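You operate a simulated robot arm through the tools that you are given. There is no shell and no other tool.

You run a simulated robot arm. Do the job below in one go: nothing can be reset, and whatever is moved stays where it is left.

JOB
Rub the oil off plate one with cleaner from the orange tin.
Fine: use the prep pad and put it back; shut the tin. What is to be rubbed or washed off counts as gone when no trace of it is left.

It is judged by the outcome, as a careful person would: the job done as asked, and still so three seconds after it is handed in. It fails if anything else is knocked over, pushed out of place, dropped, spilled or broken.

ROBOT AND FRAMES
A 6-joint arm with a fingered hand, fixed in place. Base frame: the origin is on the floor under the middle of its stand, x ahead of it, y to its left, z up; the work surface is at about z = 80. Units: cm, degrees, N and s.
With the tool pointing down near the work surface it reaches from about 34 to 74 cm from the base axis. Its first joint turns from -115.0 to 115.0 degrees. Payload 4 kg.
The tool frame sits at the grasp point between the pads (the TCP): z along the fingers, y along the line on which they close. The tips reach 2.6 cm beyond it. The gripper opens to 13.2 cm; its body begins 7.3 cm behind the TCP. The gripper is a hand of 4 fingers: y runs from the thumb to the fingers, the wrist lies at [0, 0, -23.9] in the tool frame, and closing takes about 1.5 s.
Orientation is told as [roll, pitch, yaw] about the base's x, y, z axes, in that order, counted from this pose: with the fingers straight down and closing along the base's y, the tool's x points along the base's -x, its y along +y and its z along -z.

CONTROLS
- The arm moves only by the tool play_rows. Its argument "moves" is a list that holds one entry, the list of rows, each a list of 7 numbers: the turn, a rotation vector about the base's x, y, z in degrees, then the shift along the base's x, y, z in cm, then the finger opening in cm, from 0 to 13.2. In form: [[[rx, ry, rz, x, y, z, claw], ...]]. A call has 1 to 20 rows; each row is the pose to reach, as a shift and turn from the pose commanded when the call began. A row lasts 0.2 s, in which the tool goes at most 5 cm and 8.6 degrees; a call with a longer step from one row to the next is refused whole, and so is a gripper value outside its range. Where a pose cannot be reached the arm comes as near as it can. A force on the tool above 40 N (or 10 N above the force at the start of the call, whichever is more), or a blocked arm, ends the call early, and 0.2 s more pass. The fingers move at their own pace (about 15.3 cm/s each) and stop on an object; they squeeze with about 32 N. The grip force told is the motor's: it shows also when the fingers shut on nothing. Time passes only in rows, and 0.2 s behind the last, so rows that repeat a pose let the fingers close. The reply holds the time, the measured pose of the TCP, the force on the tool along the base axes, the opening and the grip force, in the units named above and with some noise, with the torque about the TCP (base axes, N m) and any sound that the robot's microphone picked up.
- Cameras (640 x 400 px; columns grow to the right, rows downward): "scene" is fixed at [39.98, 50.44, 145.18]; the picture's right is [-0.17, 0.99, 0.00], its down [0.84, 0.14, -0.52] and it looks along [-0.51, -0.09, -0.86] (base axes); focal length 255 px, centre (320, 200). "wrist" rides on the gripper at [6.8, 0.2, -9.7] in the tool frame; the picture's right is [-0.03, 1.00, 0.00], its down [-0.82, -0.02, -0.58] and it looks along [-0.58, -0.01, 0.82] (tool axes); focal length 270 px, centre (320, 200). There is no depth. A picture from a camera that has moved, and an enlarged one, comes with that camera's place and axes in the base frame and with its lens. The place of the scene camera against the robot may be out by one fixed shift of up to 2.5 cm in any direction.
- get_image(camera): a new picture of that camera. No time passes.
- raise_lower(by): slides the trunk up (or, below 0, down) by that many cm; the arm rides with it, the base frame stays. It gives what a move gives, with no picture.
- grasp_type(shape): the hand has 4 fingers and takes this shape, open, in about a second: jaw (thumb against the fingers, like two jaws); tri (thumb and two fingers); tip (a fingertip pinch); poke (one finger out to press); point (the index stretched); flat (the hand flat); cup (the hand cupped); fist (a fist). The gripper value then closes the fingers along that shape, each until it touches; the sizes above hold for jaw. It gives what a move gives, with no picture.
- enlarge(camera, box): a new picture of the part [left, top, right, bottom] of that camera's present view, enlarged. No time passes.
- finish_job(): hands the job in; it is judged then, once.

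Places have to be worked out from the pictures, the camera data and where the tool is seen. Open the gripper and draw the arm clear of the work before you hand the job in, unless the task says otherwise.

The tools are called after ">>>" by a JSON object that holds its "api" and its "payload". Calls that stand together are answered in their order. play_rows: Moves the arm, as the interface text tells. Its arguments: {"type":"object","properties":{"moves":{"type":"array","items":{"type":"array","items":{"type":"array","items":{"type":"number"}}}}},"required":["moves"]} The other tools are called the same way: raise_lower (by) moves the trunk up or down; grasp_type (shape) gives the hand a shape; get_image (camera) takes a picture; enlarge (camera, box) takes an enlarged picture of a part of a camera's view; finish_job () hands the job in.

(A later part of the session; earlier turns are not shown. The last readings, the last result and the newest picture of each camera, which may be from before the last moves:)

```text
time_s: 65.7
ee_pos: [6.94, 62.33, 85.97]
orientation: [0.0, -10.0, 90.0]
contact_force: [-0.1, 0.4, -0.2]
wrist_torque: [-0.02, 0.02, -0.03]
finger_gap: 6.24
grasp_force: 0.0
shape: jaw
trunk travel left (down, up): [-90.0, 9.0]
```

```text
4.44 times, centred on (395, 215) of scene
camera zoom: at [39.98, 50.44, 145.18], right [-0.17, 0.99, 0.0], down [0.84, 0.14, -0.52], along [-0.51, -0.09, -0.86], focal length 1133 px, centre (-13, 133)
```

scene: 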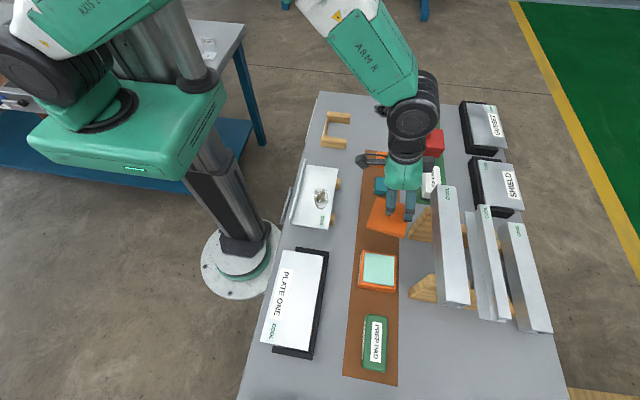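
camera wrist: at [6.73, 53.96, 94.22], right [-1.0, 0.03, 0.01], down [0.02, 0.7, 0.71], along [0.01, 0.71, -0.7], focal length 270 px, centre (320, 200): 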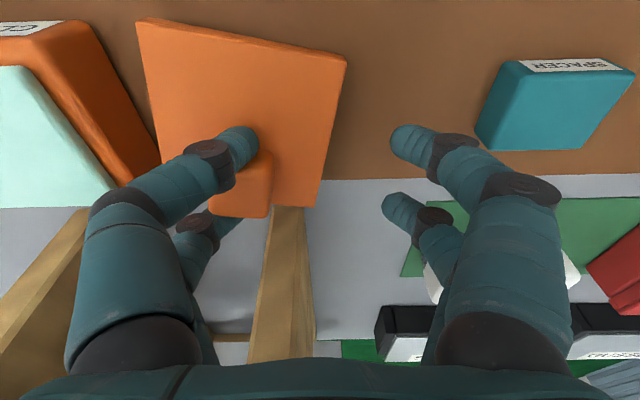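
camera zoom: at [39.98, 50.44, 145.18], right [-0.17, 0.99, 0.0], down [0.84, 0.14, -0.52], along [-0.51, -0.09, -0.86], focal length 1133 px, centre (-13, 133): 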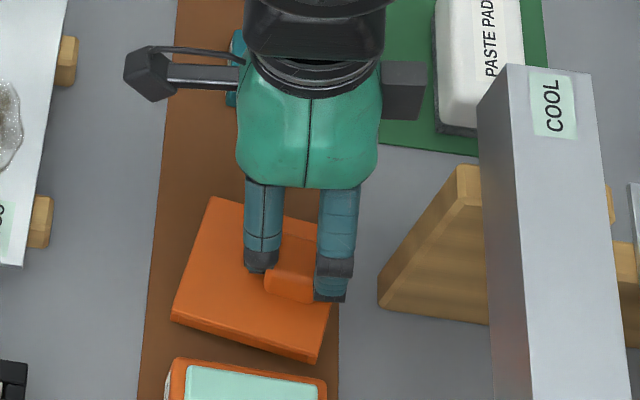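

The lid droops slightly at its −y edge, which should touch first. I lower in small steps until it lies flat.

>>> {"api": "play_rows", "payload": {"moves": [[[0, 0, 0, 0, 0, -0.15, 6.5], [0, 0, 0, 0, 0, -0.3, 6.5], [0, 0, 0, 0, 0, -0.45, 6.5], [0, 0, 0, 0, 0, -0.6, 6.5], [0, 0, 0, 0, 0, -0.75, 6.5], [0, 0, 0, 0, 0, -0.9, 6.5]]]}}

>>> {"api": "get_image", "payload": {"camera": "wrist"}}

```text
time_s: 67.1
ee_pos: [7.04, 62.36, 85.18]
orientation: [0.0, -10.2, 90.0]
contact_force: [3.4, 2.9, 5.7]
wrist_torque: [-0.09, -0.19, 0.14]
finger_gap: 6.36
grasp_force: 0.1
shape: jaw
trunk travel left (down, up): [-90.0, 9.0]
```

```text
taken
camera wrist: at [6.76, 53.96, 93.45], right [-1.0, 0.03, 0.01], down [0.02, 0.7, 0.71], along [0.01, 0.71, -0.7], focal length 270 px, centre (320, 200)
```

wrist: 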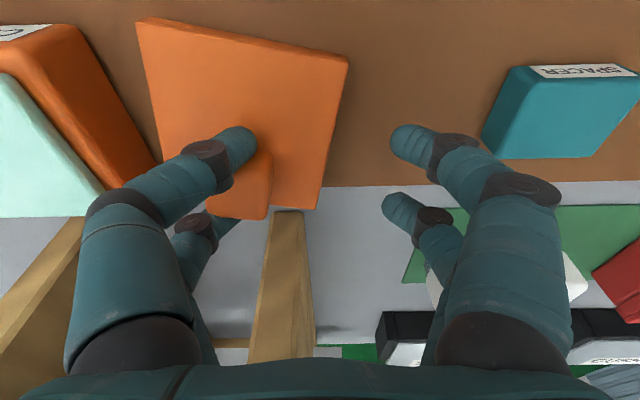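

The lid is touching now (6 N). I press a little further so it lies flat, watching the force.

>>> {"api": "play_rows", "payload": {"moves": [[[0, 0, 0, 0, 0, -0.1, 6.5], [0, 0, 0, 0, 0, -0.2, 6.5], [0, 0, 0, 0, 0, -0.3, 6.5], [0, 0, 0, 0, 0, -0.3, 6.5]]]}}

>>> {"api": "get_image", "payload": {"camera": "wrist"}}

>>> {"api": "enlarge", "payload": {"camera": "scene", "box": [350, 170, 440, 260]}}

```text
time_s: 68.1
ee_pos: [6.98, 62.33, 84.95]
orientation: [0.0, -10.1, 90.0]
contact_force: [4.8, 5.6, 10.2]
wrist_torque: [-0.2, -0.37, 0.36]
finger_gap: 6.48
grasp_force: 0.0
shape: jaw
trunk travel left (down, up): [-90.0, 9.0]
```

```text
taken
camera wrist: at [6.76, 53.93, 93.2], right [-1.0, 0.03, 0.01], down [0.02, 0.7, 0.71], along [0.01, 0.71, -0.7], focal length 270 px, centre (320, 200)
```

wrist: 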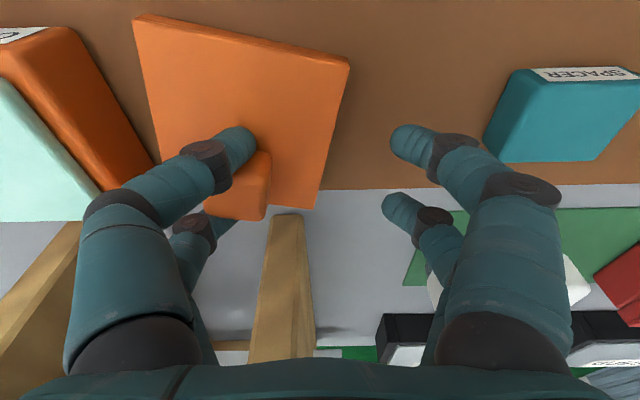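

```text
4.44 times, centred on (395, 215) of scene
camera zoom: at [39.98, 50.44, 145.18], right [-0.17, 0.99, 0.0], down [0.84, 0.14, -0.52], along [-0.51, -0.09, -0.86], focal length 1133 px, centre (-13, 133)
```

zoom: 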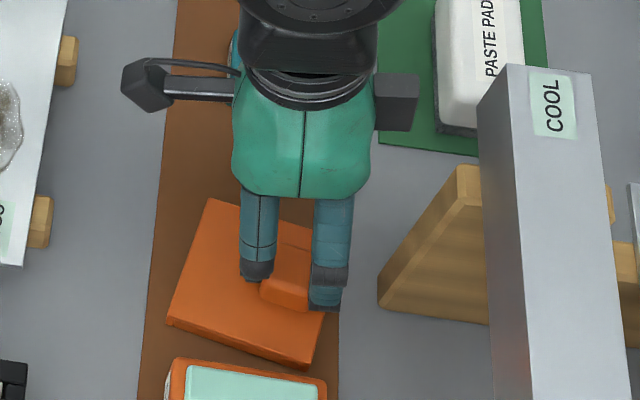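

The finger gap has returned to the commanded value, so the fingers are sliding on the knob while the lid is held by the mat. Keeping this pressure, I open the hand further to slide the fingers off.

>>> {"api": "play_rows", "payload": {"moves": [[[0, 0, 0, 0, 0, -0.05, 7], [0, 0, 0, 0, 0, -0.05, 7.5], [0, 0, 0, 0, 0, -0.05, 8], [0, 0, 0, 0, 0, -0.05, 8.5], [0, 0, 0, 0, 0, -0.05, 9], [0, 0, 0, 0, 0, -0.05, 9]]]}}

>>> {"api": "get_image", "payload": {"camera": "wrist"}}

```text
time_s: 69.5
ee_pos: [6.95, 62.15, 84.74]
orientation: [0.0, -10.0, 89.9]
contact_force: [-2.8, -0.7, 4.4]
wrist_torque: [-0.31, -0.01, -0.15]
finger_gap: 8.91
grasp_force: 0.0
shape: jaw
trunk travel left (down, up): [-90.0, 9.0]
```

```text
taken
camera wrist: at [6.66, 53.86, 93.09], right [-1.0, 0.03, 0.01], down [0.02, 0.7, 0.71], along [0.01, 0.71, -0.7], focal length 270 px, centre (320, 200)
```

wrist: 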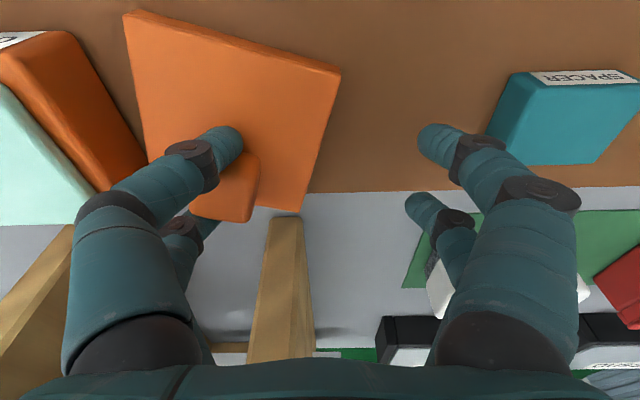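

The fingers are sliding off with only a small drag on the lid (corner at x≈13.7, tin wall at 16.7). I press slightly more and open further.

>>> {"api": "play_rows", "payload": {"moves": [[[0, 0, 0, 0, 0, -0.1, 9], [0, 0, 0, 0, 0, -0.2, 9], [0, 0, 0, 0, 0, -0.2, 9.6], [0, 0, 0, 0, 0, -0.2, 10.2], [0, 0, 0, 0, 0, -0.2, 10.8], [0, 0, 0, 0, 0, -0.2, 11.4], [0, 0, 0, 0, 0, -0.2, 11.4]]]}}

>>> {"api": "get_image", "payload": {"camera": "wrist"}}

```text
time_s: 71.1
ee_pos: [6.88, 62.29, 84.8]
orientation: [0.0, -10.2, 90.0]
contact_force: [-8.3, 2.5, 15.5]
wrist_torque: [-0.67, -0.41, 0.02]
finger_gap: 11.26
grasp_force: 0.1
shape: jaw
trunk travel left (down, up): [-90.0, 9.0]
```

```text
taken
camera wrist: at [6.62, 53.89, 93.01], right [-1.0, 0.02, 0.0], down [0.02, 0.7, 0.71], along [0.01, 0.71, -0.7], focal length 270 px, centre (320, 200)
```

wrist: 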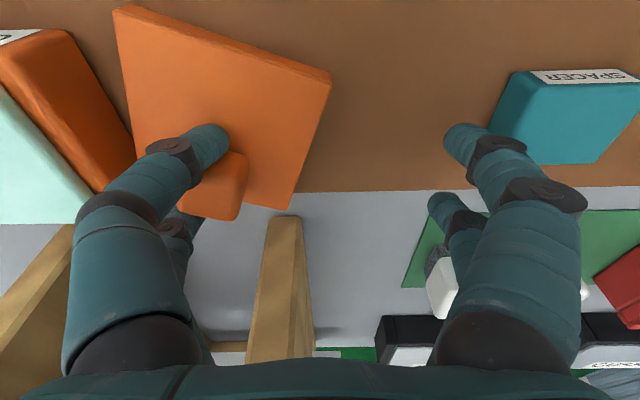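

The knob jam is stronger than the lid's friction, so the lid drags along. I first close back a little, ease the pressure, and bring the fingers in so the −x fingertips come over the lid; they can then hold the lid down while the other pair slides off.

>>> {"api": "play_rows", "payload": {"moves": [[[0, 0, 0, 0, 0, 0, 10.4], [0, 0, 0, 0, 0, 0, 9.4], [0, 0, 0, 0, 0, 0.1, 8.6], [0, 0, 0, 0, 0, 0.3, 8], [0, 0, 0, 0, 0, 0.4, 7], [0, 0, 0, 0, 0, 0.4, 6], [0, 0, 0, 0, 0, 0.4, 5], [0, 0, 0, 0, 0, 0.4, 4], [0, 0, 0, 0, 0, 0.4, 4]]]}}

>>> {"api": "get_image", "payload": {"camera": "wrist"}}

>>> {"api": "enlarge", "payload": {"camera": "scene", "box": [350, 170, 440, 260]}}

```text
time_s: 73.1
ee_pos: [6.93, 62.28, 85.0]
orientation: [0.0, -10.1, 90.0]
contact_force: [0.9, 0.6, 0.0]
wrist_torque: [0.02, -0.05, 0.0]
finger_gap: 4.13
grasp_force: 0.1
shape: jaw
trunk travel left (down, up): [-90.0, 9.0]
```

```text
taken
camera wrist: at [6.76, 53.88, 93.32], right [-1.0, 0.03, 0.01], down [0.02, 0.7, 0.71], along [0.01, 0.71, -0.7], focal length 270 px, centre (320, 200)
```

wrist: 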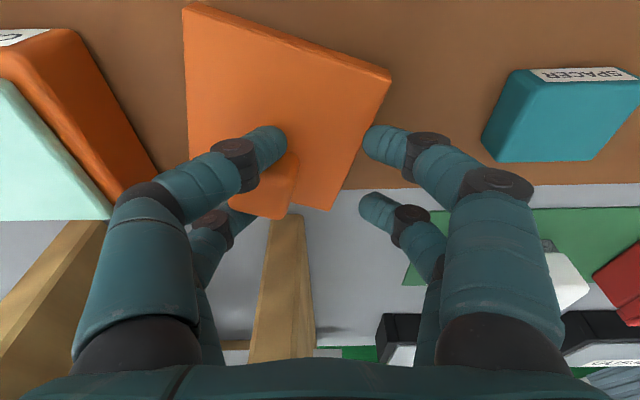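

```text
4.44 times, centred on (395, 215) of scene
camera zoom: at [39.98, 50.44, 145.18], right [-0.17, 0.99, 0.0], down [0.84, 0.14, -0.52], along [-0.51, -0.09, -0.86], focal length 1133 px, centre (-13, 133)
```

zoom: 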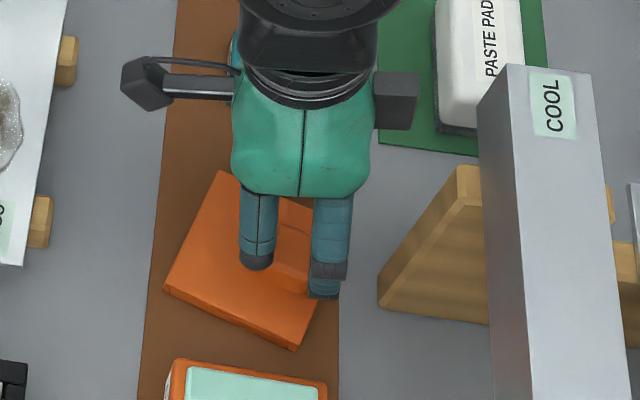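

The lid moved back with the fingers and rests on the mat. I close a bit more so the −x fingertip is over the lid.

>>> {"api": "play_rows", "payload": {"moves": [[[0, 0, 0, 0, 0, 0, 3.4], [0, 0, 0, 0, 0, 0, 2.8], [0, 0, 0, 0, 0, 0, 2.4], [0, 0, 0, 0, 0, 0, 2.4]]]}}

>>> {"api": "get_image", "payload": {"camera": "wrist"}}

>>> {"api": "enlarge", "payload": {"camera": "wrist", "box": [170, 90, 430, 250]}}

```text
time_s: 74.1
ee_pos: [7.04, 62.33, 85.02]
orientation: [0.0, -10.0, 90.0]
contact_force: [0.0, 0.9, -0.6]
wrist_torque: [-0.01, 0.01, -0.02]
finger_gap: 2.31
grasp_force: 0.1
shape: jaw
trunk travel left (down, up): [-90.0, 9.0]
```

```text
taken
camera wrist: at [6.76, 53.88, 93.3], right [-1.0, 0.03, 0.01], down [0.02, 0.7, 0.71], along [0.01, 0.71, -0.7], focal length 270 px, centre (320, 200)
```

wrist: 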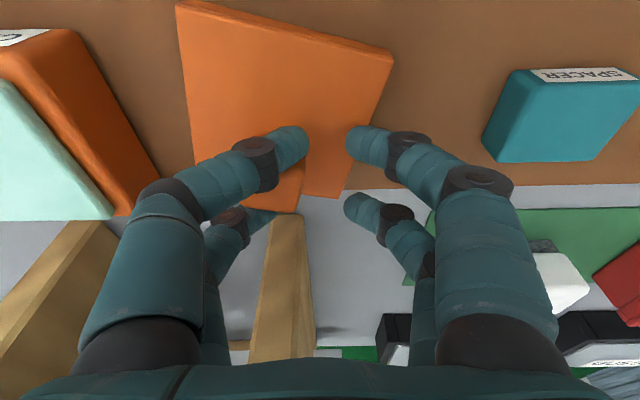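

```text
2.46 times, centred on (300, 170) of wrist
camera zoom: at [6.76, 53.88, 93.3], right [-1.0, 0.03, 0.01], down [0.02, 0.7, 0.71], along [0.01, 0.71, -0.7], focal length 665 px, centre (369, 274)
```

zoom: 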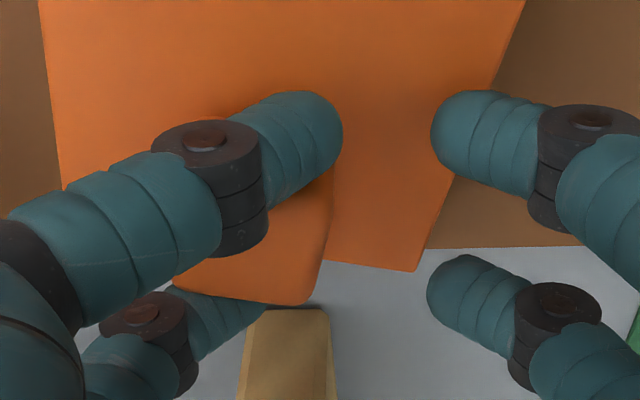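

This time the fingers slid along the knob without dragging the lid, so the jam may be loose. I raise the hand slightly to see whether the lid stays down.

>>> {"api": "play_rows", "payload": {"moves": [[[0, 0, 0, 0, 0, 0.2, 2.4], [0, 0, 0, 0, 0, 0.5, 2.4], [0, 0, 0, 0, 0, 0.8, 2.4], [0, 0, 0, 0, 0, 0.8, 2.4]]]}}

>>> {"api": "get_image", "payload": {"camera": "wrist"}}

>>> {"api": "enlarge", "payload": {"camera": "scene", "box": [350, 170, 440, 260]}}

```text
time_s: 75.1
ee_pos: [6.93, 62.18, 85.71]
orientation: [0.0, -10.0, 90.0]
contact_force: [0.0, -0.1, -0.7]
wrist_torque: [0.0, 0.0, 0.01]
finger_gap: 2.32
grasp_force: 0.0
shape: jaw
trunk travel left (down, up): [-90.0, 9.0]
```

```text
taken
camera wrist: at [6.77, 53.83, 94.08], right [-1.0, 0.03, 0.01], down [0.02, 0.7, 0.71], along [0.01, 0.71, -0.7], focal length 270 px, centre (320, 200)
```

wrist: 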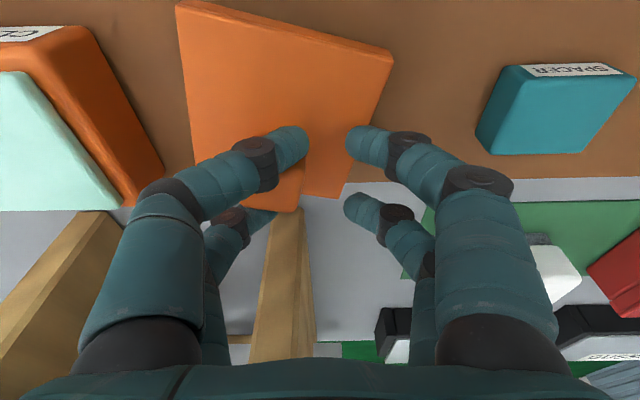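

```text
4.44 times, centred on (395, 215) of scene
camera zoom: at [39.98, 50.44, 145.18], right [-0.17, 0.99, 0.0], down [0.84, 0.14, -0.52], along [-0.51, -0.09, -0.86], focal length 1133 px, centre (-13, 133)
```

zoom: 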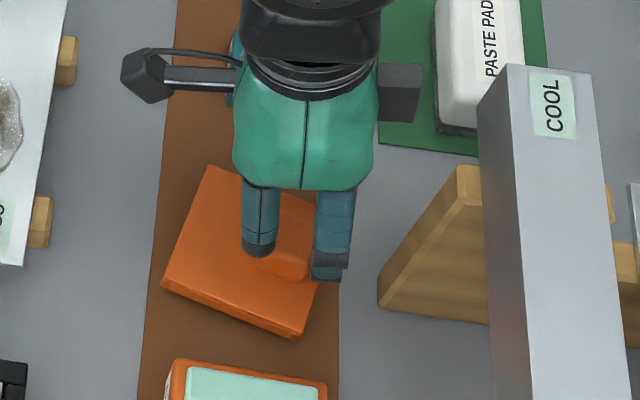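

The lid (light, about 60 g) still hangs on the +x finger pair. I close a bit more, set it down on the mat again and feel for contact, then I'll use the opposite fingertip to pin it.

>>> {"api": "play_rows", "payload": {"moves": [[[0, 0, 0, 0, 0, 0, 1.8], [0, 0, 0, 0, 0, 0, 1.2], [0, 0, 0, 0, 0, -0.2, 1.2], [0, 0, 0, 0, 0, -0.4, 1.2], [0, 0, 0, 0, 0, -0.6, 1.2], [0, 0, 0, 0, 0, -0.8, 1.2], [0, 0, 0, 0, 0, -0.9, 1.2]]]}}

>>> {"api": "get_image", "payload": {"camera": "wrist"}}

```text
time_s: 76.7
ee_pos: [6.91, 62.2, 85.11]
orientation: [0.0, -10.1, 90.0]
contact_force: [-1.0, -1.4, 5.3]
wrist_torque: [0.01, -0.13, -0.08]
finger_gap: 1.19
grasp_force: 0.0
shape: jaw
trunk travel left (down, up): [-90.0, 9.0]
```

```text
taken
camera wrist: at [6.78, 53.83, 93.25], right [-1.0, 0.03, 0.01], down [0.02, 0.7, 0.71], along [0.01, 0.71, -0.7], focal length 270 px, centre (320, 200)
```

wrist: 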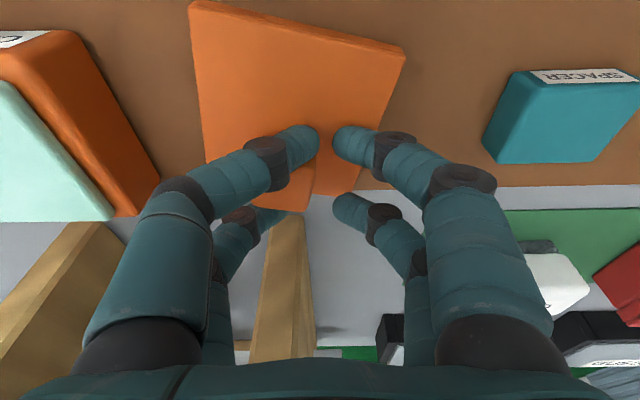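

Contact 5 N and the −x fingertip is now over the lid. I tilt the hand 8° so that this fingertip becomes the lowest and presses on the lid.

>>> {"api": "play_rows", "payload": {"moves": [[[0, -3, 0, 0, 0, 0, 1.2], [0, -6, 0, 0, 0, 0, 1.2], [0, -9, 0, 0, 0, 0, 1.2], [0, -9, 0, 0, 0, 0, 1.2]]]}}

>>> {"api": "get_image", "payload": {"camera": "wrist"}}

```text
time_s: 77.7
ee_pos: [6.97, 62.25, 84.87]
orientation: [-9.1, -10.0, 91.6]
contact_force: [-0.3, -0.6, 1.1]
wrist_torque: [-0.08, 0.14, -0.02]
finger_gap: 1.16
grasp_force: 0.0
shape: jaw
trunk travel left (down, up): [-90.0, 9.0]
```

```text
taken
camera wrist: at [5.44, 53.87, 93.08], right [-0.99, 0.03, -0.15], down [-0.09, 0.7, 0.71], along [0.12, 0.71, -0.69], focal length 270 px, centre (320, 200)
```

wrist: 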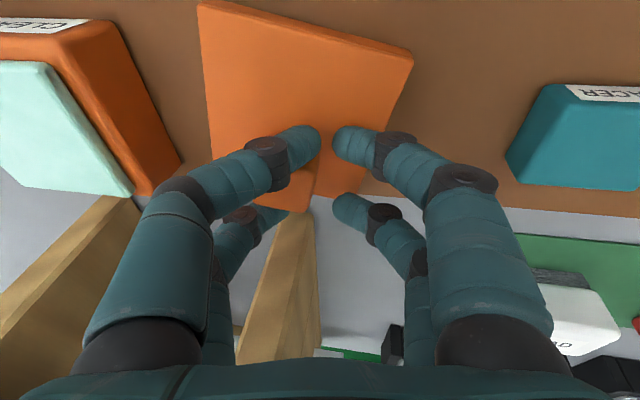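

Now I lower until the low fingertip presses the lid firmly against the mat.

>>> {"api": "play_rows", "payload": {"moves": [[[0, 0, 0, 0, 0, -0.1, 1.2], [0, 0, 0, 0, 0, -0.2, 1.2], [0, 0, 0, 0, 0, -0.3, 1.2], [0, 0, 0, 0, 0, -0.4, 1.2], [0, 0, 0, 0, 0, -0.5, 1.2]]]}}

>>> {"api": "get_image", "payload": {"camera": "wrist"}}

```text
time_s: 78.9
ee_pos: [7.0, 62.29, 84.69]
orientation: [-9.0, -10.1, 91.5]
contact_force: [0.9, -1.8, 14.3]
wrist_torque: [-0.33, 0.14, -0.12]
finger_gap: 1.3
grasp_force: 0.1
shape: jaw
trunk travel left (down, up): [-90.0, 9.0]
```

```text
taken
camera wrist: at [5.48, 53.86, 92.75], right [-0.99, 0.03, -0.15], down [-0.09, 0.7, 0.71], along [0.12, 0.71, -0.69], focal length 270 px, centre (320, 200)
```

wrist: 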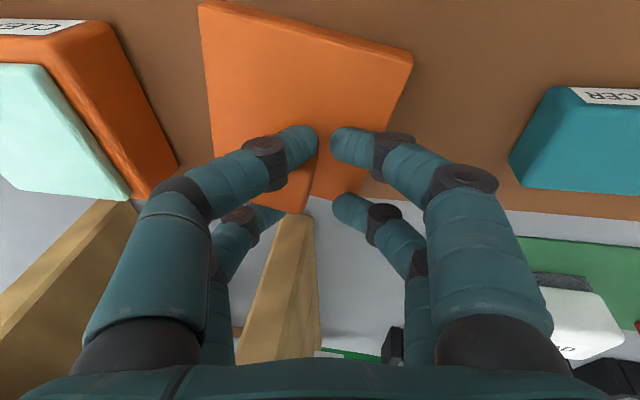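

The pressure (14 N) is on the −x fingertip as intended. I press slightly more and slide the other finger pair off the knob by opening while moving the arm +x at the same rate, so the pinning fingertip stays put.

>>> {"api": "play_rows", "payload": {"moves": [[[0, 0, 0, 0, 0, -0.1, 1.2], [0, 0, 0, 0, 0, -0.15, 1.2], [0, 0, 0, 0.3, 0, -0.15, 1.8], [0, 0, 0, 0.6, 0, -0.15, 2.4], [0, 0, 0, 0.9, 0, -0.15, 3.0], [0, 0, 0, 1.2, 0, -0.15, 3.6], [0, 0, 0, 1.2, 0, -0.15, 3.6]]]}}

>>> {"api": "get_image", "payload": {"camera": "wrist"}}

```text
time_s: 80.5
ee_pos: [8.09, 62.15, 84.31]
orientation: [-9.1, -10.0, 91.5]
contact_force: [-10.4, -3.4, 12.5]
wrist_torque: [-0.36, 0.33, -0.23]
finger_gap: 3.14
grasp_force: 0.0
shape: jaw
trunk travel left (down, up): [-90.0, 9.0]
```

```text
taken
camera wrist: at [6.55, 53.74, 92.5], right [-0.99, 0.03, -0.15], down [-0.09, 0.7, 0.71], along [0.13, 0.71, -0.69], focal length 270 px, centre (320, 200)
```

wrist: 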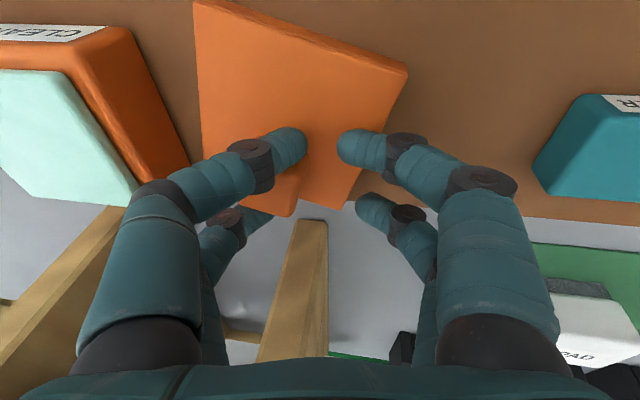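

The lid still dragged because the pinning force was only about 12 N. I return and press harder (about 28 N) before sliding off.

>>> {"api": "play_rows", "payload": {"moves": [[[0, 0, 0, -0.3, 0, 0.1, 3.0], [0, 0, 0, -0.6, 0, 0.15, 2.4], [0, 0, 0, -0.9, 0, 0.15, 1.8], [0, 0, 0, -1.2, 0, 0.15, 1.0], [0, 0, 0, -1.2, 0, 0.15, 1.0], [0, 0, 0, -1.2, 0, 0, 1.0], [0, 0, 0, -1.2, 0, -0.1, 1.0]]]}}

>>> {"api": "get_image", "payload": {"camera": "wrist"}}

```text
time_s: 82.1
ee_pos: [6.97, 62.43, 84.37]
orientation: [-9.1, -10.2, 91.6]
contact_force: [2.6, -2.2, 25.0]
wrist_torque: [-0.15, -0.46, -0.1]
finger_gap: 1.17
grasp_force: 0.0
shape: jaw
trunk travel left (down, up): [-90.0, 9.0]
```

```text
taken
camera wrist: at [5.41, 53.88, 92.6], right [-0.99, 0.03, -0.15], down [-0.09, 0.7, 0.71], along [0.12, 0.71, -0.69], focal length 270 px, centre (320, 200)
```

wrist: 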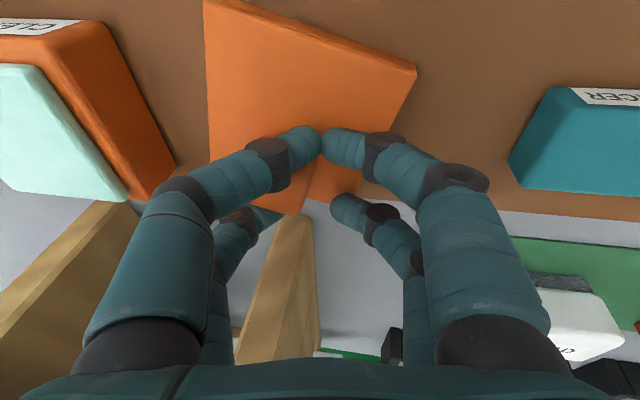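

The load is now on the +x side rather than the pinning finger. I tilt further so the −x fingertip takes the load.

>>> {"api": "play_rows", "payload": {"moves": [[[0, -3, 0, 0, 0, 0.05, 1.0], [0, -6, 0, 0, 0, 0.05, 1.0], [0, -9, 0, 0, 0, 0.05, 1.0], [0, -9, 0, 0, 0, 0.05, 1.0]]]}}

>>> {"api": "get_image", "payload": {"camera": "wrist"}}

```text
time_s: 83.1
ee_pos: [6.99, 62.25, 84.17]
orientation: [-18.3, -9.6, 93.1]
contact_force: [-4.3, 4.7, 13.8]
wrist_torque: [-0.28, 0.15, -0.05]
finger_gap: 1.14
grasp_force: 0.1
shape: jaw
trunk travel left (down, up): [-90.0, 9.0]
```

```text
taken
camera wrist: at [4.09, 53.87, 92.03], right [-0.95, 0.03, -0.3], down [-0.2, 0.7, 0.68], along [0.23, 0.71, -0.66], focal length 270 px, centre (320, 200)
```

wrist: 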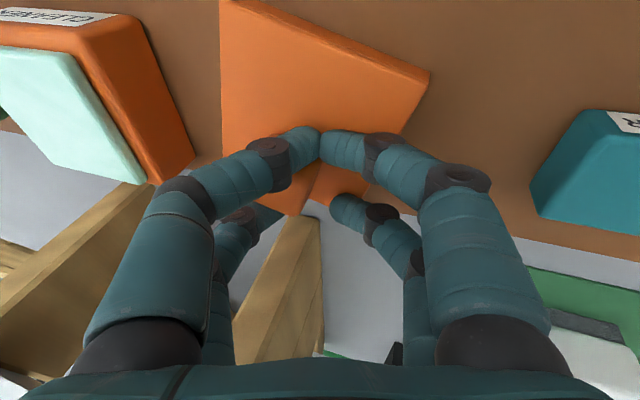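

The load is back on the −x fingertip (14 N). I lower a bit more to raise the pinning force.

>>> {"api": "play_rows", "payload": {"moves": [[[0, 0, 0, 0, 0, -0.1, 1.0], [0, 0, 0, 0, 0, -0.2, 1.0], [0, 0, 0, 0, 0, -0.2, 1.0]]]}}

```text
time_s: 83.9
ee_pos: [6.84, 62.27, 84.29]
orientation: [-18.2, -9.7, 93.1]
contact_force: [-6.1, 2.6, 20.9]
wrist_torque: [-0.43, 0.2, -0.08]
finger_gap: 1.14
grasp_force: 0.0
shape: jaw
trunk travel left (down, up): [-90.0, 9.0]
```

The pin now carries 21 N at the right place. I add a bit more and slide the +x pair off while the pin stays put.

>>> {"api": "play_rows", "payload": {"moves": [[[0, 0, 0, 0, 0, -0.12, 1.0], [0, 0, 0, 0.2, 0, -0.16, 1.5], [0, 0, 0, 0.45, 0, -0.2, 2.1], [0, 0, 0, 0.75, 0, -0.24, 2.7], [0, 0, 0, 1.05, 0, -0.28, 3.3], [0, 0, 0, 1.35, 0, -0.3, 3.9]]]}}

>>> {"api": "get_image", "payload": {"camera": "wrist"}}

```text
time_s: 85.3
ee_pos: [8.32, 62.07, 83.92]
orientation: [-18.5, -9.7, 93.0]
contact_force: [-13.1, -6.0, 26.7]
wrist_torque: [-0.5, 0.38, -0.15]
finger_gap: 2.92
grasp_force: 0.0
shape: jaw
trunk travel left (down, up): [-90.0, 9.0]
```

```text
taken
camera wrist: at [5.47, 53.67, 91.72], right [-0.95, 0.03, -0.31], down [-0.2, 0.7, 0.68], along [0.23, 0.71, -0.66], focal length 270 px, centre (320, 200)
```

wrist: 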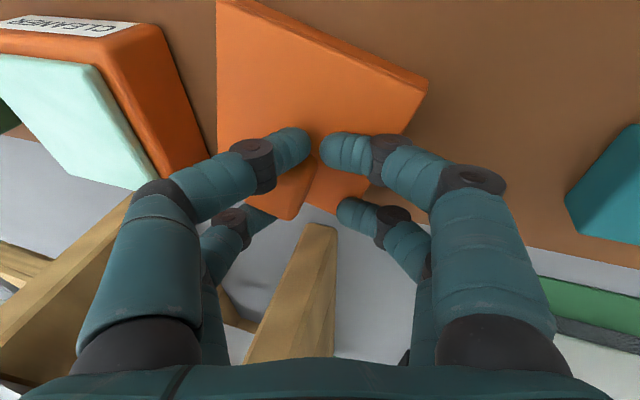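

The lid followed again. New idea: pin it via the +x fingers themselves and dither the hand's yaw around the knob while backing off, which cancels the drag. First I ease the pressure, undo the sideways tilt and drag the lid back from the tin.

>>> {"api": "play_rows", "payload": {"moves": [[[0, 0, 0, 0, 0, 0.3, 3.0], [0, 4, 0, -0.5, 0, 0.6, 3.0], [0, 10, 0, -1, 0, 0.7, 3.0], [0, 16, 0, -1.5, 0, 0.7, 3.0], [0, 18, 0, -2, 0, 0.7, 3.0], [0, 18, 0, -2.5, 0, 0.7, 3.0], [0, 18, 0, -2.5, 0, 0.7, 3.0]]]}}

>>> {"api": "get_image", "payload": {"camera": "wrist"}}

>>> {"api": "enlarge", "payload": {"camera": "scene", "box": [350, 170, 440, 260]}}

```text
time_s: 86.9
ee_pos: [5.82, 62.31, 84.62]
orientation: [0.1, -10.2, 90.0]
contact_force: [10.9, 3.0, 16.7]
wrist_torque: [-0.04, -0.78, 0.06]
finger_gap: 1.59
grasp_force: 32.3
shape: jaw
trunk travel left (down, up): [-90.0, 9.0]
```

```text
taken
camera wrist: at [5.63, 53.94, 92.87], right [-1.0, 0.03, 0.01], down [0.02, 0.7, 0.71], along [0.01, 0.71, -0.7], focal length 270 px, centre (320, 200)
```

wrist: 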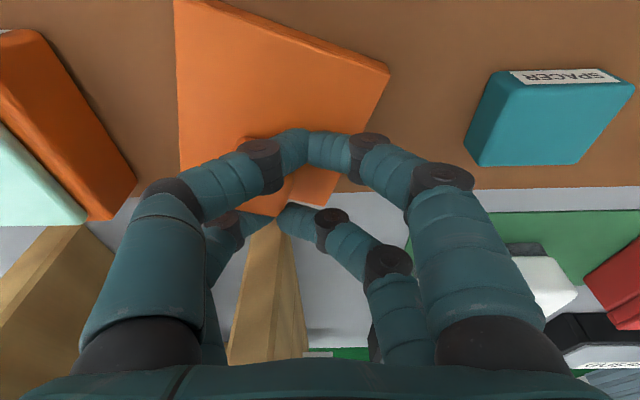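

```text
4.44 times, centred on (395, 215) of scene
camera zoom: at [39.98, 50.44, 145.18], right [-0.17, 0.99, 0.0], down [0.84, 0.14, -0.52], along [-0.51, -0.09, -0.86], focal length 1133 px, centre (-13, 133)
```

zoom: 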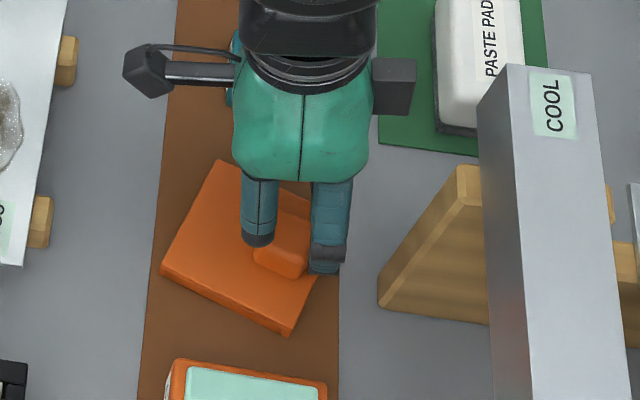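

The hand's +x fingers seem to have ridden up on the knob. I raise gently to see if the lid is now free.

>>> {"api": "play_rows", "payload": {"moves": [[[0, 0, 0, 0, 0, 0.3, 3.0], [0, 0, 0, 0, 0, 0.6, 3.0], [0, 0, 0, 0, 0, 1.0, 3.0], [0, 0, 0, 0, 0, 1.0, 3.0]]]}}

>>> {"api": "get_image", "payload": {"camera": "wrist"}}

>>> {"api": "enlarge", "payload": {"camera": "scene", "box": [350, 170, 440, 260]}}

```text
time_s: 87.9
ee_pos: [5.71, 62.33, 85.41]
orientation: [0.0, -10.1, 90.0]
contact_force: [0.3, 0.3, 0.2]
wrist_torque: [-0.02, 0.03, 0.01]
finger_gap: 1.35
grasp_force: 31.6
shape: jaw
trunk travel left (down, up): [-90.0, 9.0]
```

```text
taken
camera wrist: at [5.61, 53.93, 93.69], right [-1.0, 0.03, 0.01], down [0.02, 0.7, 0.71], along [0.01, 0.71, -0.7], focal length 270 px, centre (320, 200)
```

wrist: 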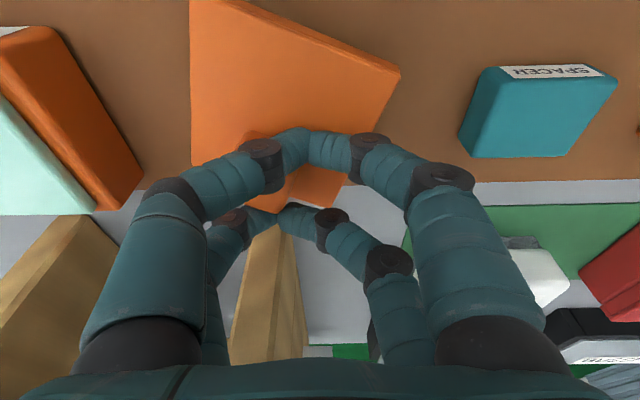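

```text
4.44 times, centred on (395, 215) of scene
camera zoom: at [39.98, 50.44, 145.18], right [-0.17, 0.99, 0.0], down [0.84, 0.14, -0.52], along [-0.51, -0.09, -0.86], focal length 1133 px, centre (-13, 133)
```

zoom: 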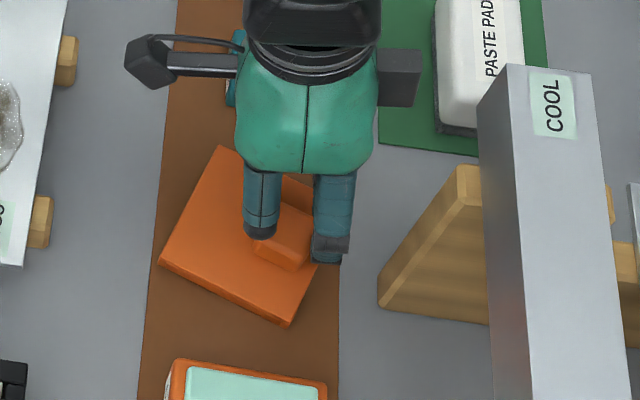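

All four fingers are now squeezing the knob. I press the lid firmly onto the mat and then open quickly, so both pairs pull off in opposite directions while the lid is pinned.

>>> {"api": "play_rows", "payload": {"moves": [[[0, 0, 0, 0, 0, -0.4, 1.5], [0, 0, 0, 0, 0, -0.8, 1.5], [0, 0, 0, 0, 0, -1.0, 1.5], [0, 0, 0, 0, 0, -1.15, 1.5], [0, 0, 0, 0, 0, -1.25, 1.5]]]}}

>>> {"api": "get_image", "payload": {"camera": "wrist"}}

```text
time_s: 89.1
ee_pos: [5.73, 62.36, 84.83]
orientation: [0.0, -10.7, 90.0]
contact_force: [1.1, 1.4, 37.1]
wrist_torque: [-0.05, -0.94, 0.12]
finger_gap: 1.56
grasp_force: 0.1
shape: jaw
trunk travel left (down, up): [-90.0, 9.0]
```

```text
taken
camera wrist: at [5.58, 53.93, 92.9], right [-1.0, 0.03, 0.0], down [0.02, 0.7, 0.72], along [0.01, 0.72, -0.7], focal length 270 px, centre (320, 200)
```

wrist: 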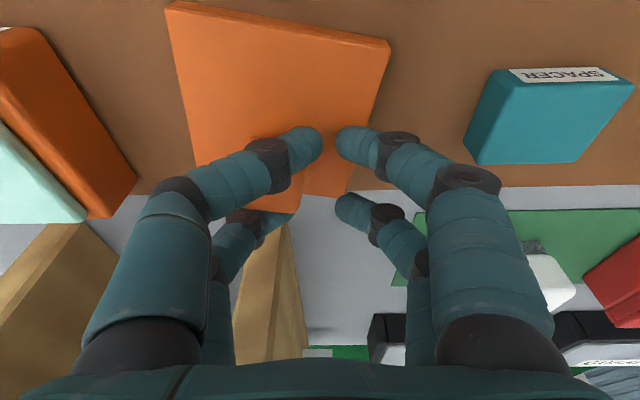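

The load is now 37 N near the knob, suggesting a finger sits on top of it, so the jam may be broken. I ease off, open and rise a little.

>>> {"api": "play_rows", "payload": {"moves": [[[0, 0, 0, 0, 0, 0.2, 1.6], [0, 0, 0, 0, 0, 0.3, 3], [0, 0, 0, 0, 0, 0.3, 5], [0, 0, 0, 0, 0, 0.3, 6.5], [0, 0, 0, 0, 0, 0.3, 6.5]]]}}

>>> {"api": "get_image", "payload": {"camera": "wrist"}}

>>> {"api": "enlarge", "payload": {"camera": "scene", "box": [350, 170, 440, 260]}}

```text
time_s: 90.3
ee_pos: [5.69, 62.15, 84.55]
orientation: [0.0, -9.9, 90.0]
contact_force: [-15.0, -2.3, 20.0]
wrist_torque: [-0.03, -0.57, -0.13]
finger_gap: 5.39
grasp_force: 0.1
shape: jaw
trunk travel left (down, up): [-90.0, 9.0]
```

```text
taken
camera wrist: at [5.44, 53.72, 92.88], right [-1.0, 0.03, 0.0], down [0.02, 0.7, 0.71], along [0.02, 0.71, -0.7], focal length 270 px, centre (320, 200)
```

wrist: 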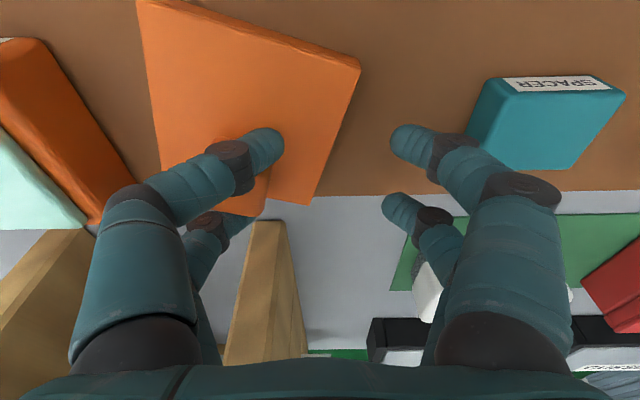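

```text
4.44 times, centred on (395, 215) of scene
camera zoom: at [39.98, 50.44, 145.18], right [-0.17, 0.99, 0.0], down [0.84, 0.14, -0.52], along [-0.51, -0.09, -0.86], focal length 1133 px, centre (-13, 133)
```

zoom: 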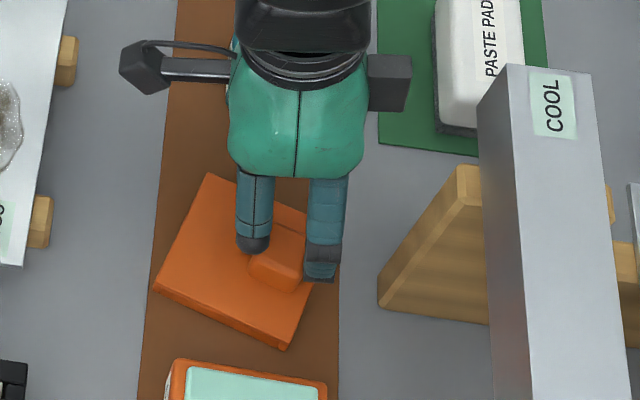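

The lid still clings. I now try the yaw dither about the knob while pulling slowly +x, keeping the lid pressed.

>>> {"api": "play_rows", "payload": {"moves": [[[0, 0, 6, 0.1, -0.4, 0, 6.5], [0, 0, 0, 0.2, 0, 0, 6.5], [0, 0, -6, 0.3, 0.4, 0, 6.5], [0, 0, 0, 0.4, 0, 0, 6.5], [0, 0, 6, 0.5, -0.4, 0, 6.5], [0, 0, 0, 0.6, 0, 0, 6.5], [0, 0, -6, 0.7, 0.4, 0, 6.5], [0, 0, 0, 0.8, 0, 0, 6.5], [0, 0, 6, 0.9, -0.4, 0, 6.5], [0, 0, 0, 1.0, 0, 0, 6.5], [0, 0, -6, 1.1, 0.4, 0, 6.5], [0, 0, 0, 1.2, 0, 0, 6.5], [0, 0, 0, 1.2, 0, 0, 6.5]]]}}

>>> {"api": "get_image", "payload": {"camera": "wrist"}}

>>> {"api": "enlarge", "payload": {"camera": "scene", "box": [350, 170, 440, 260]}}

```text
time_s: 93.1
ee_pos: [6.79, 62.28, 84.65]
orientation: [0.0, -10.2, 90.0]
contact_force: [-12.2, -0.7, 18.5]
wrist_torque: [-0.15, -0.65, -0.09]
finger_gap: 5.63
grasp_force: 0.0
shape: jaw
trunk travel left (down, up): [-90.0, 9.0]
```

```text
taken
camera wrist: at [6.61, 53.86, 92.83], right [-1.0, 0.03, 0.0], down [0.02, 0.7, 0.71], along [0.02, 0.71, -0.7], focal length 270 px, centre (320, 200)
```

wrist: 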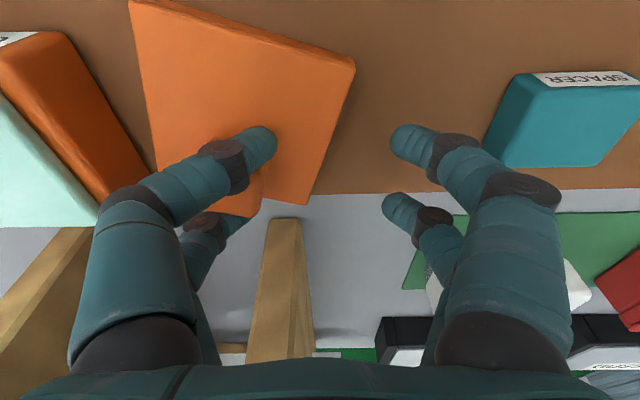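

```text
4.44 times, centred on (395, 215) of scene
camera zoom: at [39.98, 50.44, 145.18], right [-0.17, 0.99, 0.0], down [0.84, 0.14, -0.52], along [-0.51, -0.09, -0.86], focal length 1133 px, centre (-13, 133)
```

zoom: 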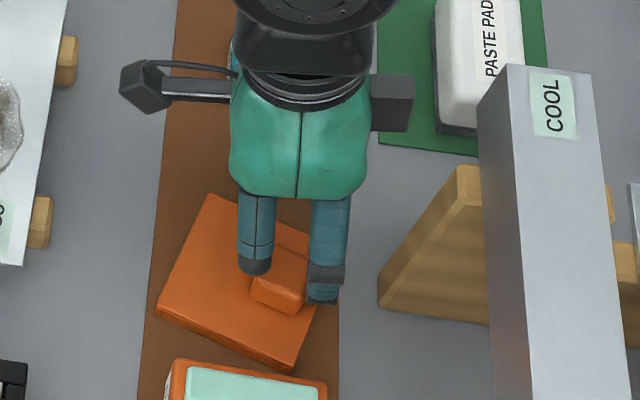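

The knob is turned about −17° relative to the fingers, which probably makes it self-lock. I lift the lid slightly, move it to a roomier place (−y, −x), and set it down before aligning the hand with the lid.

>>> {"api": "play_rows", "payload": {"moves": [[[0, 0, 0, 0, 0, 0.5, 6.5], [0, 0, 0, 0, 0, 1.2, 6.5], [0, 0, 0, -0.8, -1.5, 1.2, 6.5], [0, 0, 0, -1.6, -3, 1.2, 6.5], [0, 0, 0, -2.4, -4, 1.2, 6.5], [0, 0, 0, -2.4, -4, 1.2, 6.5]]]}}

>>> {"api": "get_image", "payload": {"camera": "wrist"}}

>>> {"api": "enlarge", "payload": {"camera": "scene", "box": [340, 170, 430, 260]}}

```text
time_s: 94.5
ee_pos: [4.69, 58.28, 85.67]
orientation: [-0.1, -10.0, 90.0]
contact_force: [-0.6, -0.3, -0.3]
wrist_torque: [-0.01, -0.01, 0.02]
finger_gap: 6.19
grasp_force: 0.0
shape: jaw
trunk travel left (down, up): [-90.0, 9.0]
```

```text
taken
camera wrist: at [4.45, 49.84, 93.95], right [-1.0, 0.03, 0.01], down [0.02, 0.7, 0.71], along [0.01, 0.71, -0.7], focal length 270 px, centre (320, 200)
```

wrist: 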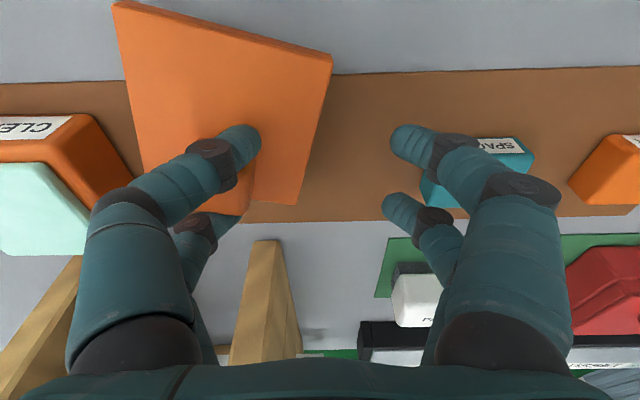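

```text
4.44 times, centred on (385, 215) of scene
camera zoom: at [39.98, 50.44, 145.18], right [-0.17, 0.99, 0.0], down [0.84, 0.14, -0.52], along [-0.51, -0.09, -0.86], focal length 1133 px, centre (31, 133)
```

zoom: 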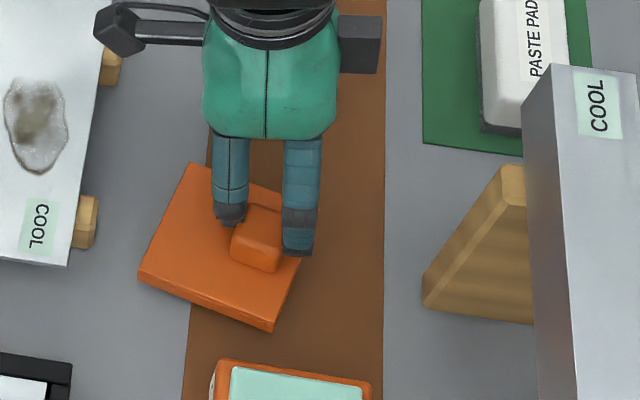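

There is more room here. I set the lid down with moderate pressure, then rotate the hand about the knob to line up with the lid.

>>> {"api": "play_rows", "payload": {"moves": [[[0, 0, 0, 0, 0, -0.4, 6.5], [0, 0, 0, 0, 0, -0.8, 6.5], [0, 0, 0, 0, 0, -1.0, 6.5], [0, 0, 0, 0, 0, -1.1, 6.5], [0, 0, -5, 0.05, 0.35, -1.1, 6.5], [0, 0, -10, 0.12, 0.69, -1.1, 6.5], [0, 0, -15, 0.23, 1.02, -1.1, 6.5], [0, 0, -15, 0.23, 1.02, -1.1, 6.5]]]}}

>>> {"api": "get_image", "payload": {"camera": "wrist"}}

>>> {"api": "enlarge", "payload": {"camera": "scene", "box": [340, 170, 430, 260]}}

```text
time_s: 96.3
ee_pos: [4.93, 59.32, 84.58]
orientation: [0.0, -10.0, 74.9]
contact_force: [3.5, 0.8, 11.9]
wrist_torque: [-0.49, -0.34, 0.25]
finger_gap: 6.46
grasp_force: 0.0
shape: jaw
trunk travel left (down, up): [-90.0, 9.0]
```

```text
taken
camera wrist: at [2.48, 51.16, 92.93], right [-0.96, 0.28, 0.01], down [0.2, 0.67, 0.71], along [0.2, 0.68, -0.7], focal length 270 px, centre (320, 200)
```

wrist: 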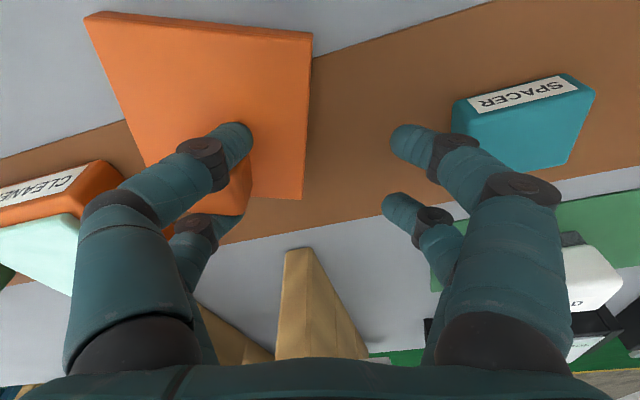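

```text
4.44 times, centred on (385, 215) of scene
camera zoom: at [39.98, 50.44, 145.18], right [-0.17, 0.99, 0.0], down [0.84, 0.14, -0.52], along [-0.51, -0.09, -0.86], focal length 1133 px, centre (31, 133)
```

zoom: 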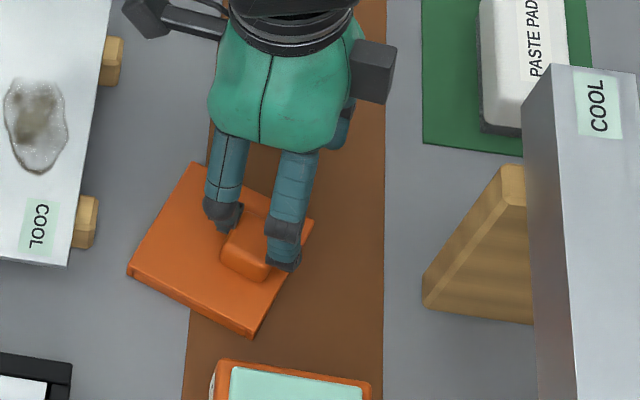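

The hand is now nearly aligned with the lid. I pull along the hand's own axis with the lid lightly pressed and see whether it slips off.

>>> {"api": "play_rows", "payload": {"moves": [[[0, 0, 0, 0.29, -0.08, 0, 6.5], [0, 0, 0, 0.58, -0.16, 0, 6.5], [0, 0, 0, 0.87, -0.23, 0, 6.5], [0, 0, 0, 1.16, -0.31, 0, 6.5], [0, 0, 0, 1.16, -0.31, 0, 6.5]]]}}

>>> {"api": "get_image", "payload": {"camera": "wrist"}}

```text
time_s: 97.5
ee_pos: [5.99, 58.98, 84.66]
orientation: [0.0, -10.1, 75.0]
contact_force: [-5.4, 2.5, 8.3]
wrist_torque: [-0.28, -0.25, 0.05]
finger_gap: 5.98
grasp_force: 0.1
shape: jaw
trunk travel left (down, up): [-90.0, 9.0]
```

```text
taken
camera wrist: at [3.59, 50.93, 92.89], right [-0.96, 0.28, 0.0], down [0.2, 0.67, 0.71], along [0.2, 0.68, -0.7], focal length 270 px, centre (320, 200)
```

wrist: 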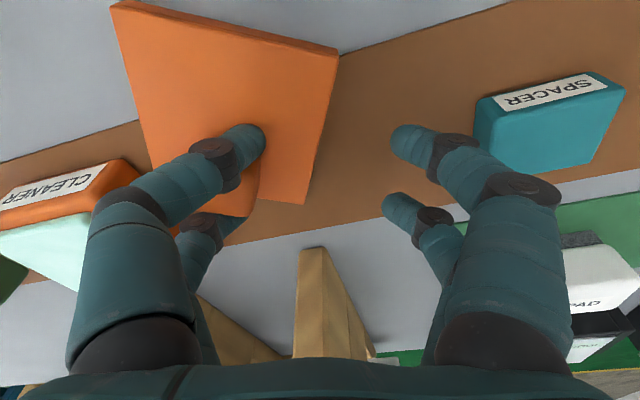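

The lid slipped about 0.3 cm on the knob but also rotated, which re-locks it. I remove the hand's 10° tilt so the pressing force acts at the knob itself, which should stop the lid from rotating while I pull.

>>> {"api": "play_rows", "payload": {"moves": [[[-5.3, 1.4, 0, 0.06, 0.22, 0, 6.5], [-10.6, 2.85, 0, 0.12, 0.43, 0, 6.5], [-10.6, 2.85, 0, 0.12, 0.43, -0.1, 6.5], [-10.6, 2.85, 0, 0.12, 0.43, -0.2, 6.5]]]}}

>>> {"api": "get_image", "payload": {"camera": "wrist"}}

>>> {"api": "enlarge", "payload": {"camera": "scene", "box": [340, 170, 430, 260]}}

```text
time_s: 98.5
ee_pos: [6.17, 59.51, 84.59]
orientation: [0.0, 0.9, 74.9]
contact_force: [-3.1, -6.0, 16.8]
wrist_torque: [-0.1, -0.76, -0.31]
finger_gap: 6.17
grasp_force: 0.1
shape: jaw
trunk travel left (down, up): [-90.0, 9.0]
```

```text
taken
camera wrist: at [4.15, 52.96, 94.28], right [-0.96, 0.28, 0.0], down [0.23, 0.79, 0.57], along [0.16, 0.54, -0.82], focal length 270 px, centre (320, 200)
```

wrist: 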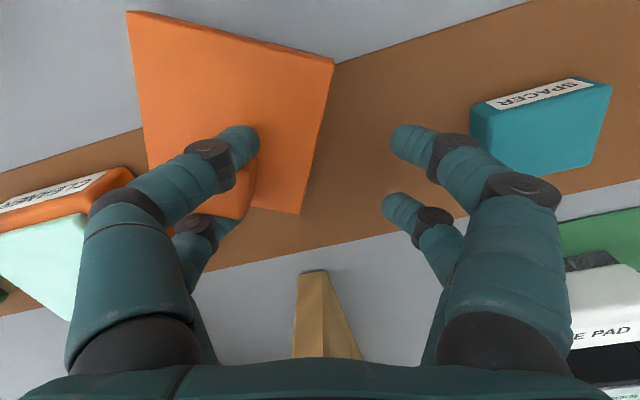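

```text
4.44 times, centred on (385, 215) of scene
camera zoom: at [39.98, 50.44, 145.18], right [-0.17, 0.99, 0.0], down [0.84, 0.14, -0.52], along [-0.51, -0.09, -0.86], focal length 1133 px, centre (31, 133)
```

zoom: 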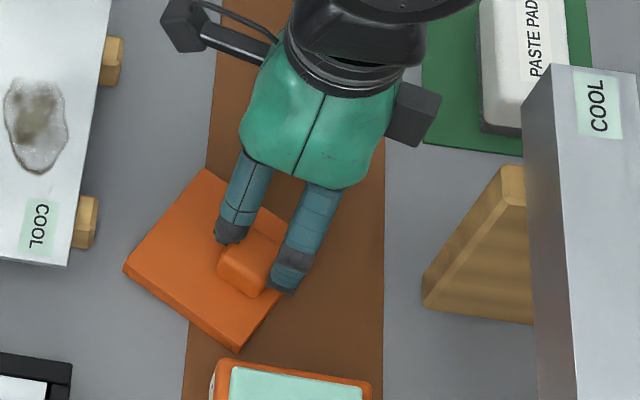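

The lid lies near the tin again at about −28° yaw, so I lift it slightly, carry it 3 cm back from the tin and set it down again.

>>> {"api": "play_rows", "payload": {"moves": [[[0, 0, 0, 0, 0, 0.5, 6.5], [0, 0, 0, 0, 0, 1.2, 6.5], [0, 0, 0, -1, -0.3, 1.2, 6.5], [0, 0, 0, -2, -0.6, 1.2, 6.5], [0, 0, 0, -3, -1, 1.2, 6.5], [0, 0, 0, -3, -1, 1.2, 6.5]]]}}

>>> {"api": "get_image", "payload": {"camera": "wrist"}}

>>> {"api": "enlarge", "payload": {"camera": "scene", "box": [340, 170, 430, 260]}}

```text
time_s: 99.9
ee_pos: [3.07, 58.41, 85.54]
orientation: [0.1, 0.8, 75.1]
contact_force: [0.5, 0.2, 0.2]
wrist_torque: [0.01, 0.02, 0.01]
finger_gap: 6.39
grasp_force: 0.1
shape: jaw
trunk travel left (down, up): [-90.0, 9.0]
```

```text
taken
camera wrist: at [1.16, 52.03, 95.26], right [-0.96, 0.28, 0.0], down [0.23, 0.79, 0.56], along [0.16, 0.54, -0.83], focal length 270 px, centre (320, 200)
```

wrist: 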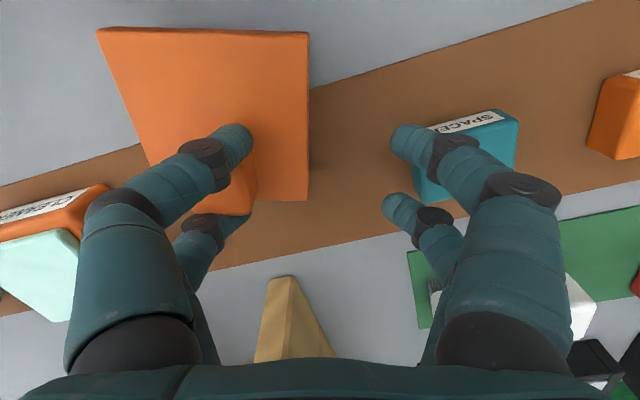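

```text
4.44 times, centred on (385, 215) of scene
camera zoom: at [39.98, 50.44, 145.18], right [-0.17, 0.99, 0.0], down [0.84, 0.14, -0.52], along [-0.51, -0.09, -0.86], focal length 1133 px, centre (31, 133)
```

zoom: 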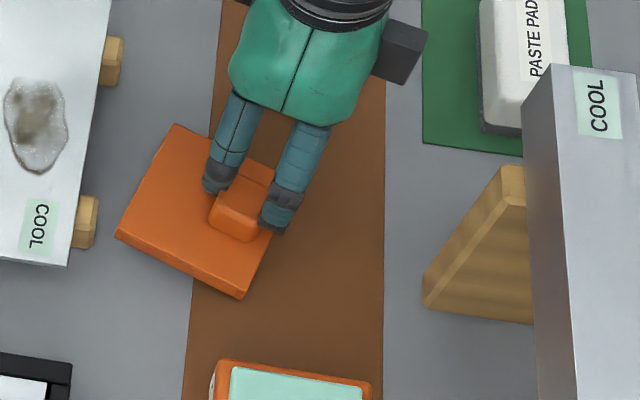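

When lifted, the lid realigned with the hand by itself. I set it down again here and pull along the hand's axis with the pressure at the knob.

>>> {"api": "play_rows", "payload": {"moves": [[[0, 0, 0, 0, 0, -0.5, 6.5], [0, 0, 0, 0, 0, -0.9, 6.5], [0, 0, 0, 0, 0, -1.1, 6.5], [0, 0, 0, 0, 0, -1.25, 6.5], [0, 0, 0, 0, 0, -1.25, 6.5]]]}}

>>> {"api": "get_image", "payload": {"camera": "wrist"}}

```text
time_s: 101.1
ee_pos: [3.09, 58.47, 84.45]
orientation: [0.1, 0.8, 75.1]
contact_force: [-3.0, -7.2, 17.2]
wrist_torque: [-0.14, -0.72, -0.36]
finger_gap: 6.39
grasp_force: 0.0
shape: jaw
trunk travel left (down, up): [-90.0, 9.0]
```

```text
taken
camera wrist: at [1.17, 51.97, 94.2], right [-0.96, 0.28, 0.0], down [0.23, 0.79, 0.57], along [0.16, 0.54, -0.82], focal length 270 px, centre (320, 200)
```

wrist: 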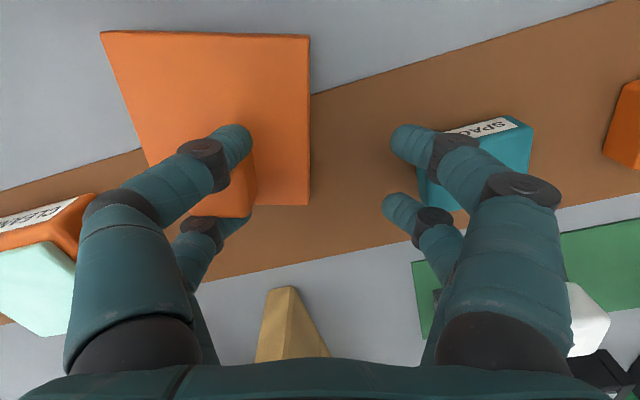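

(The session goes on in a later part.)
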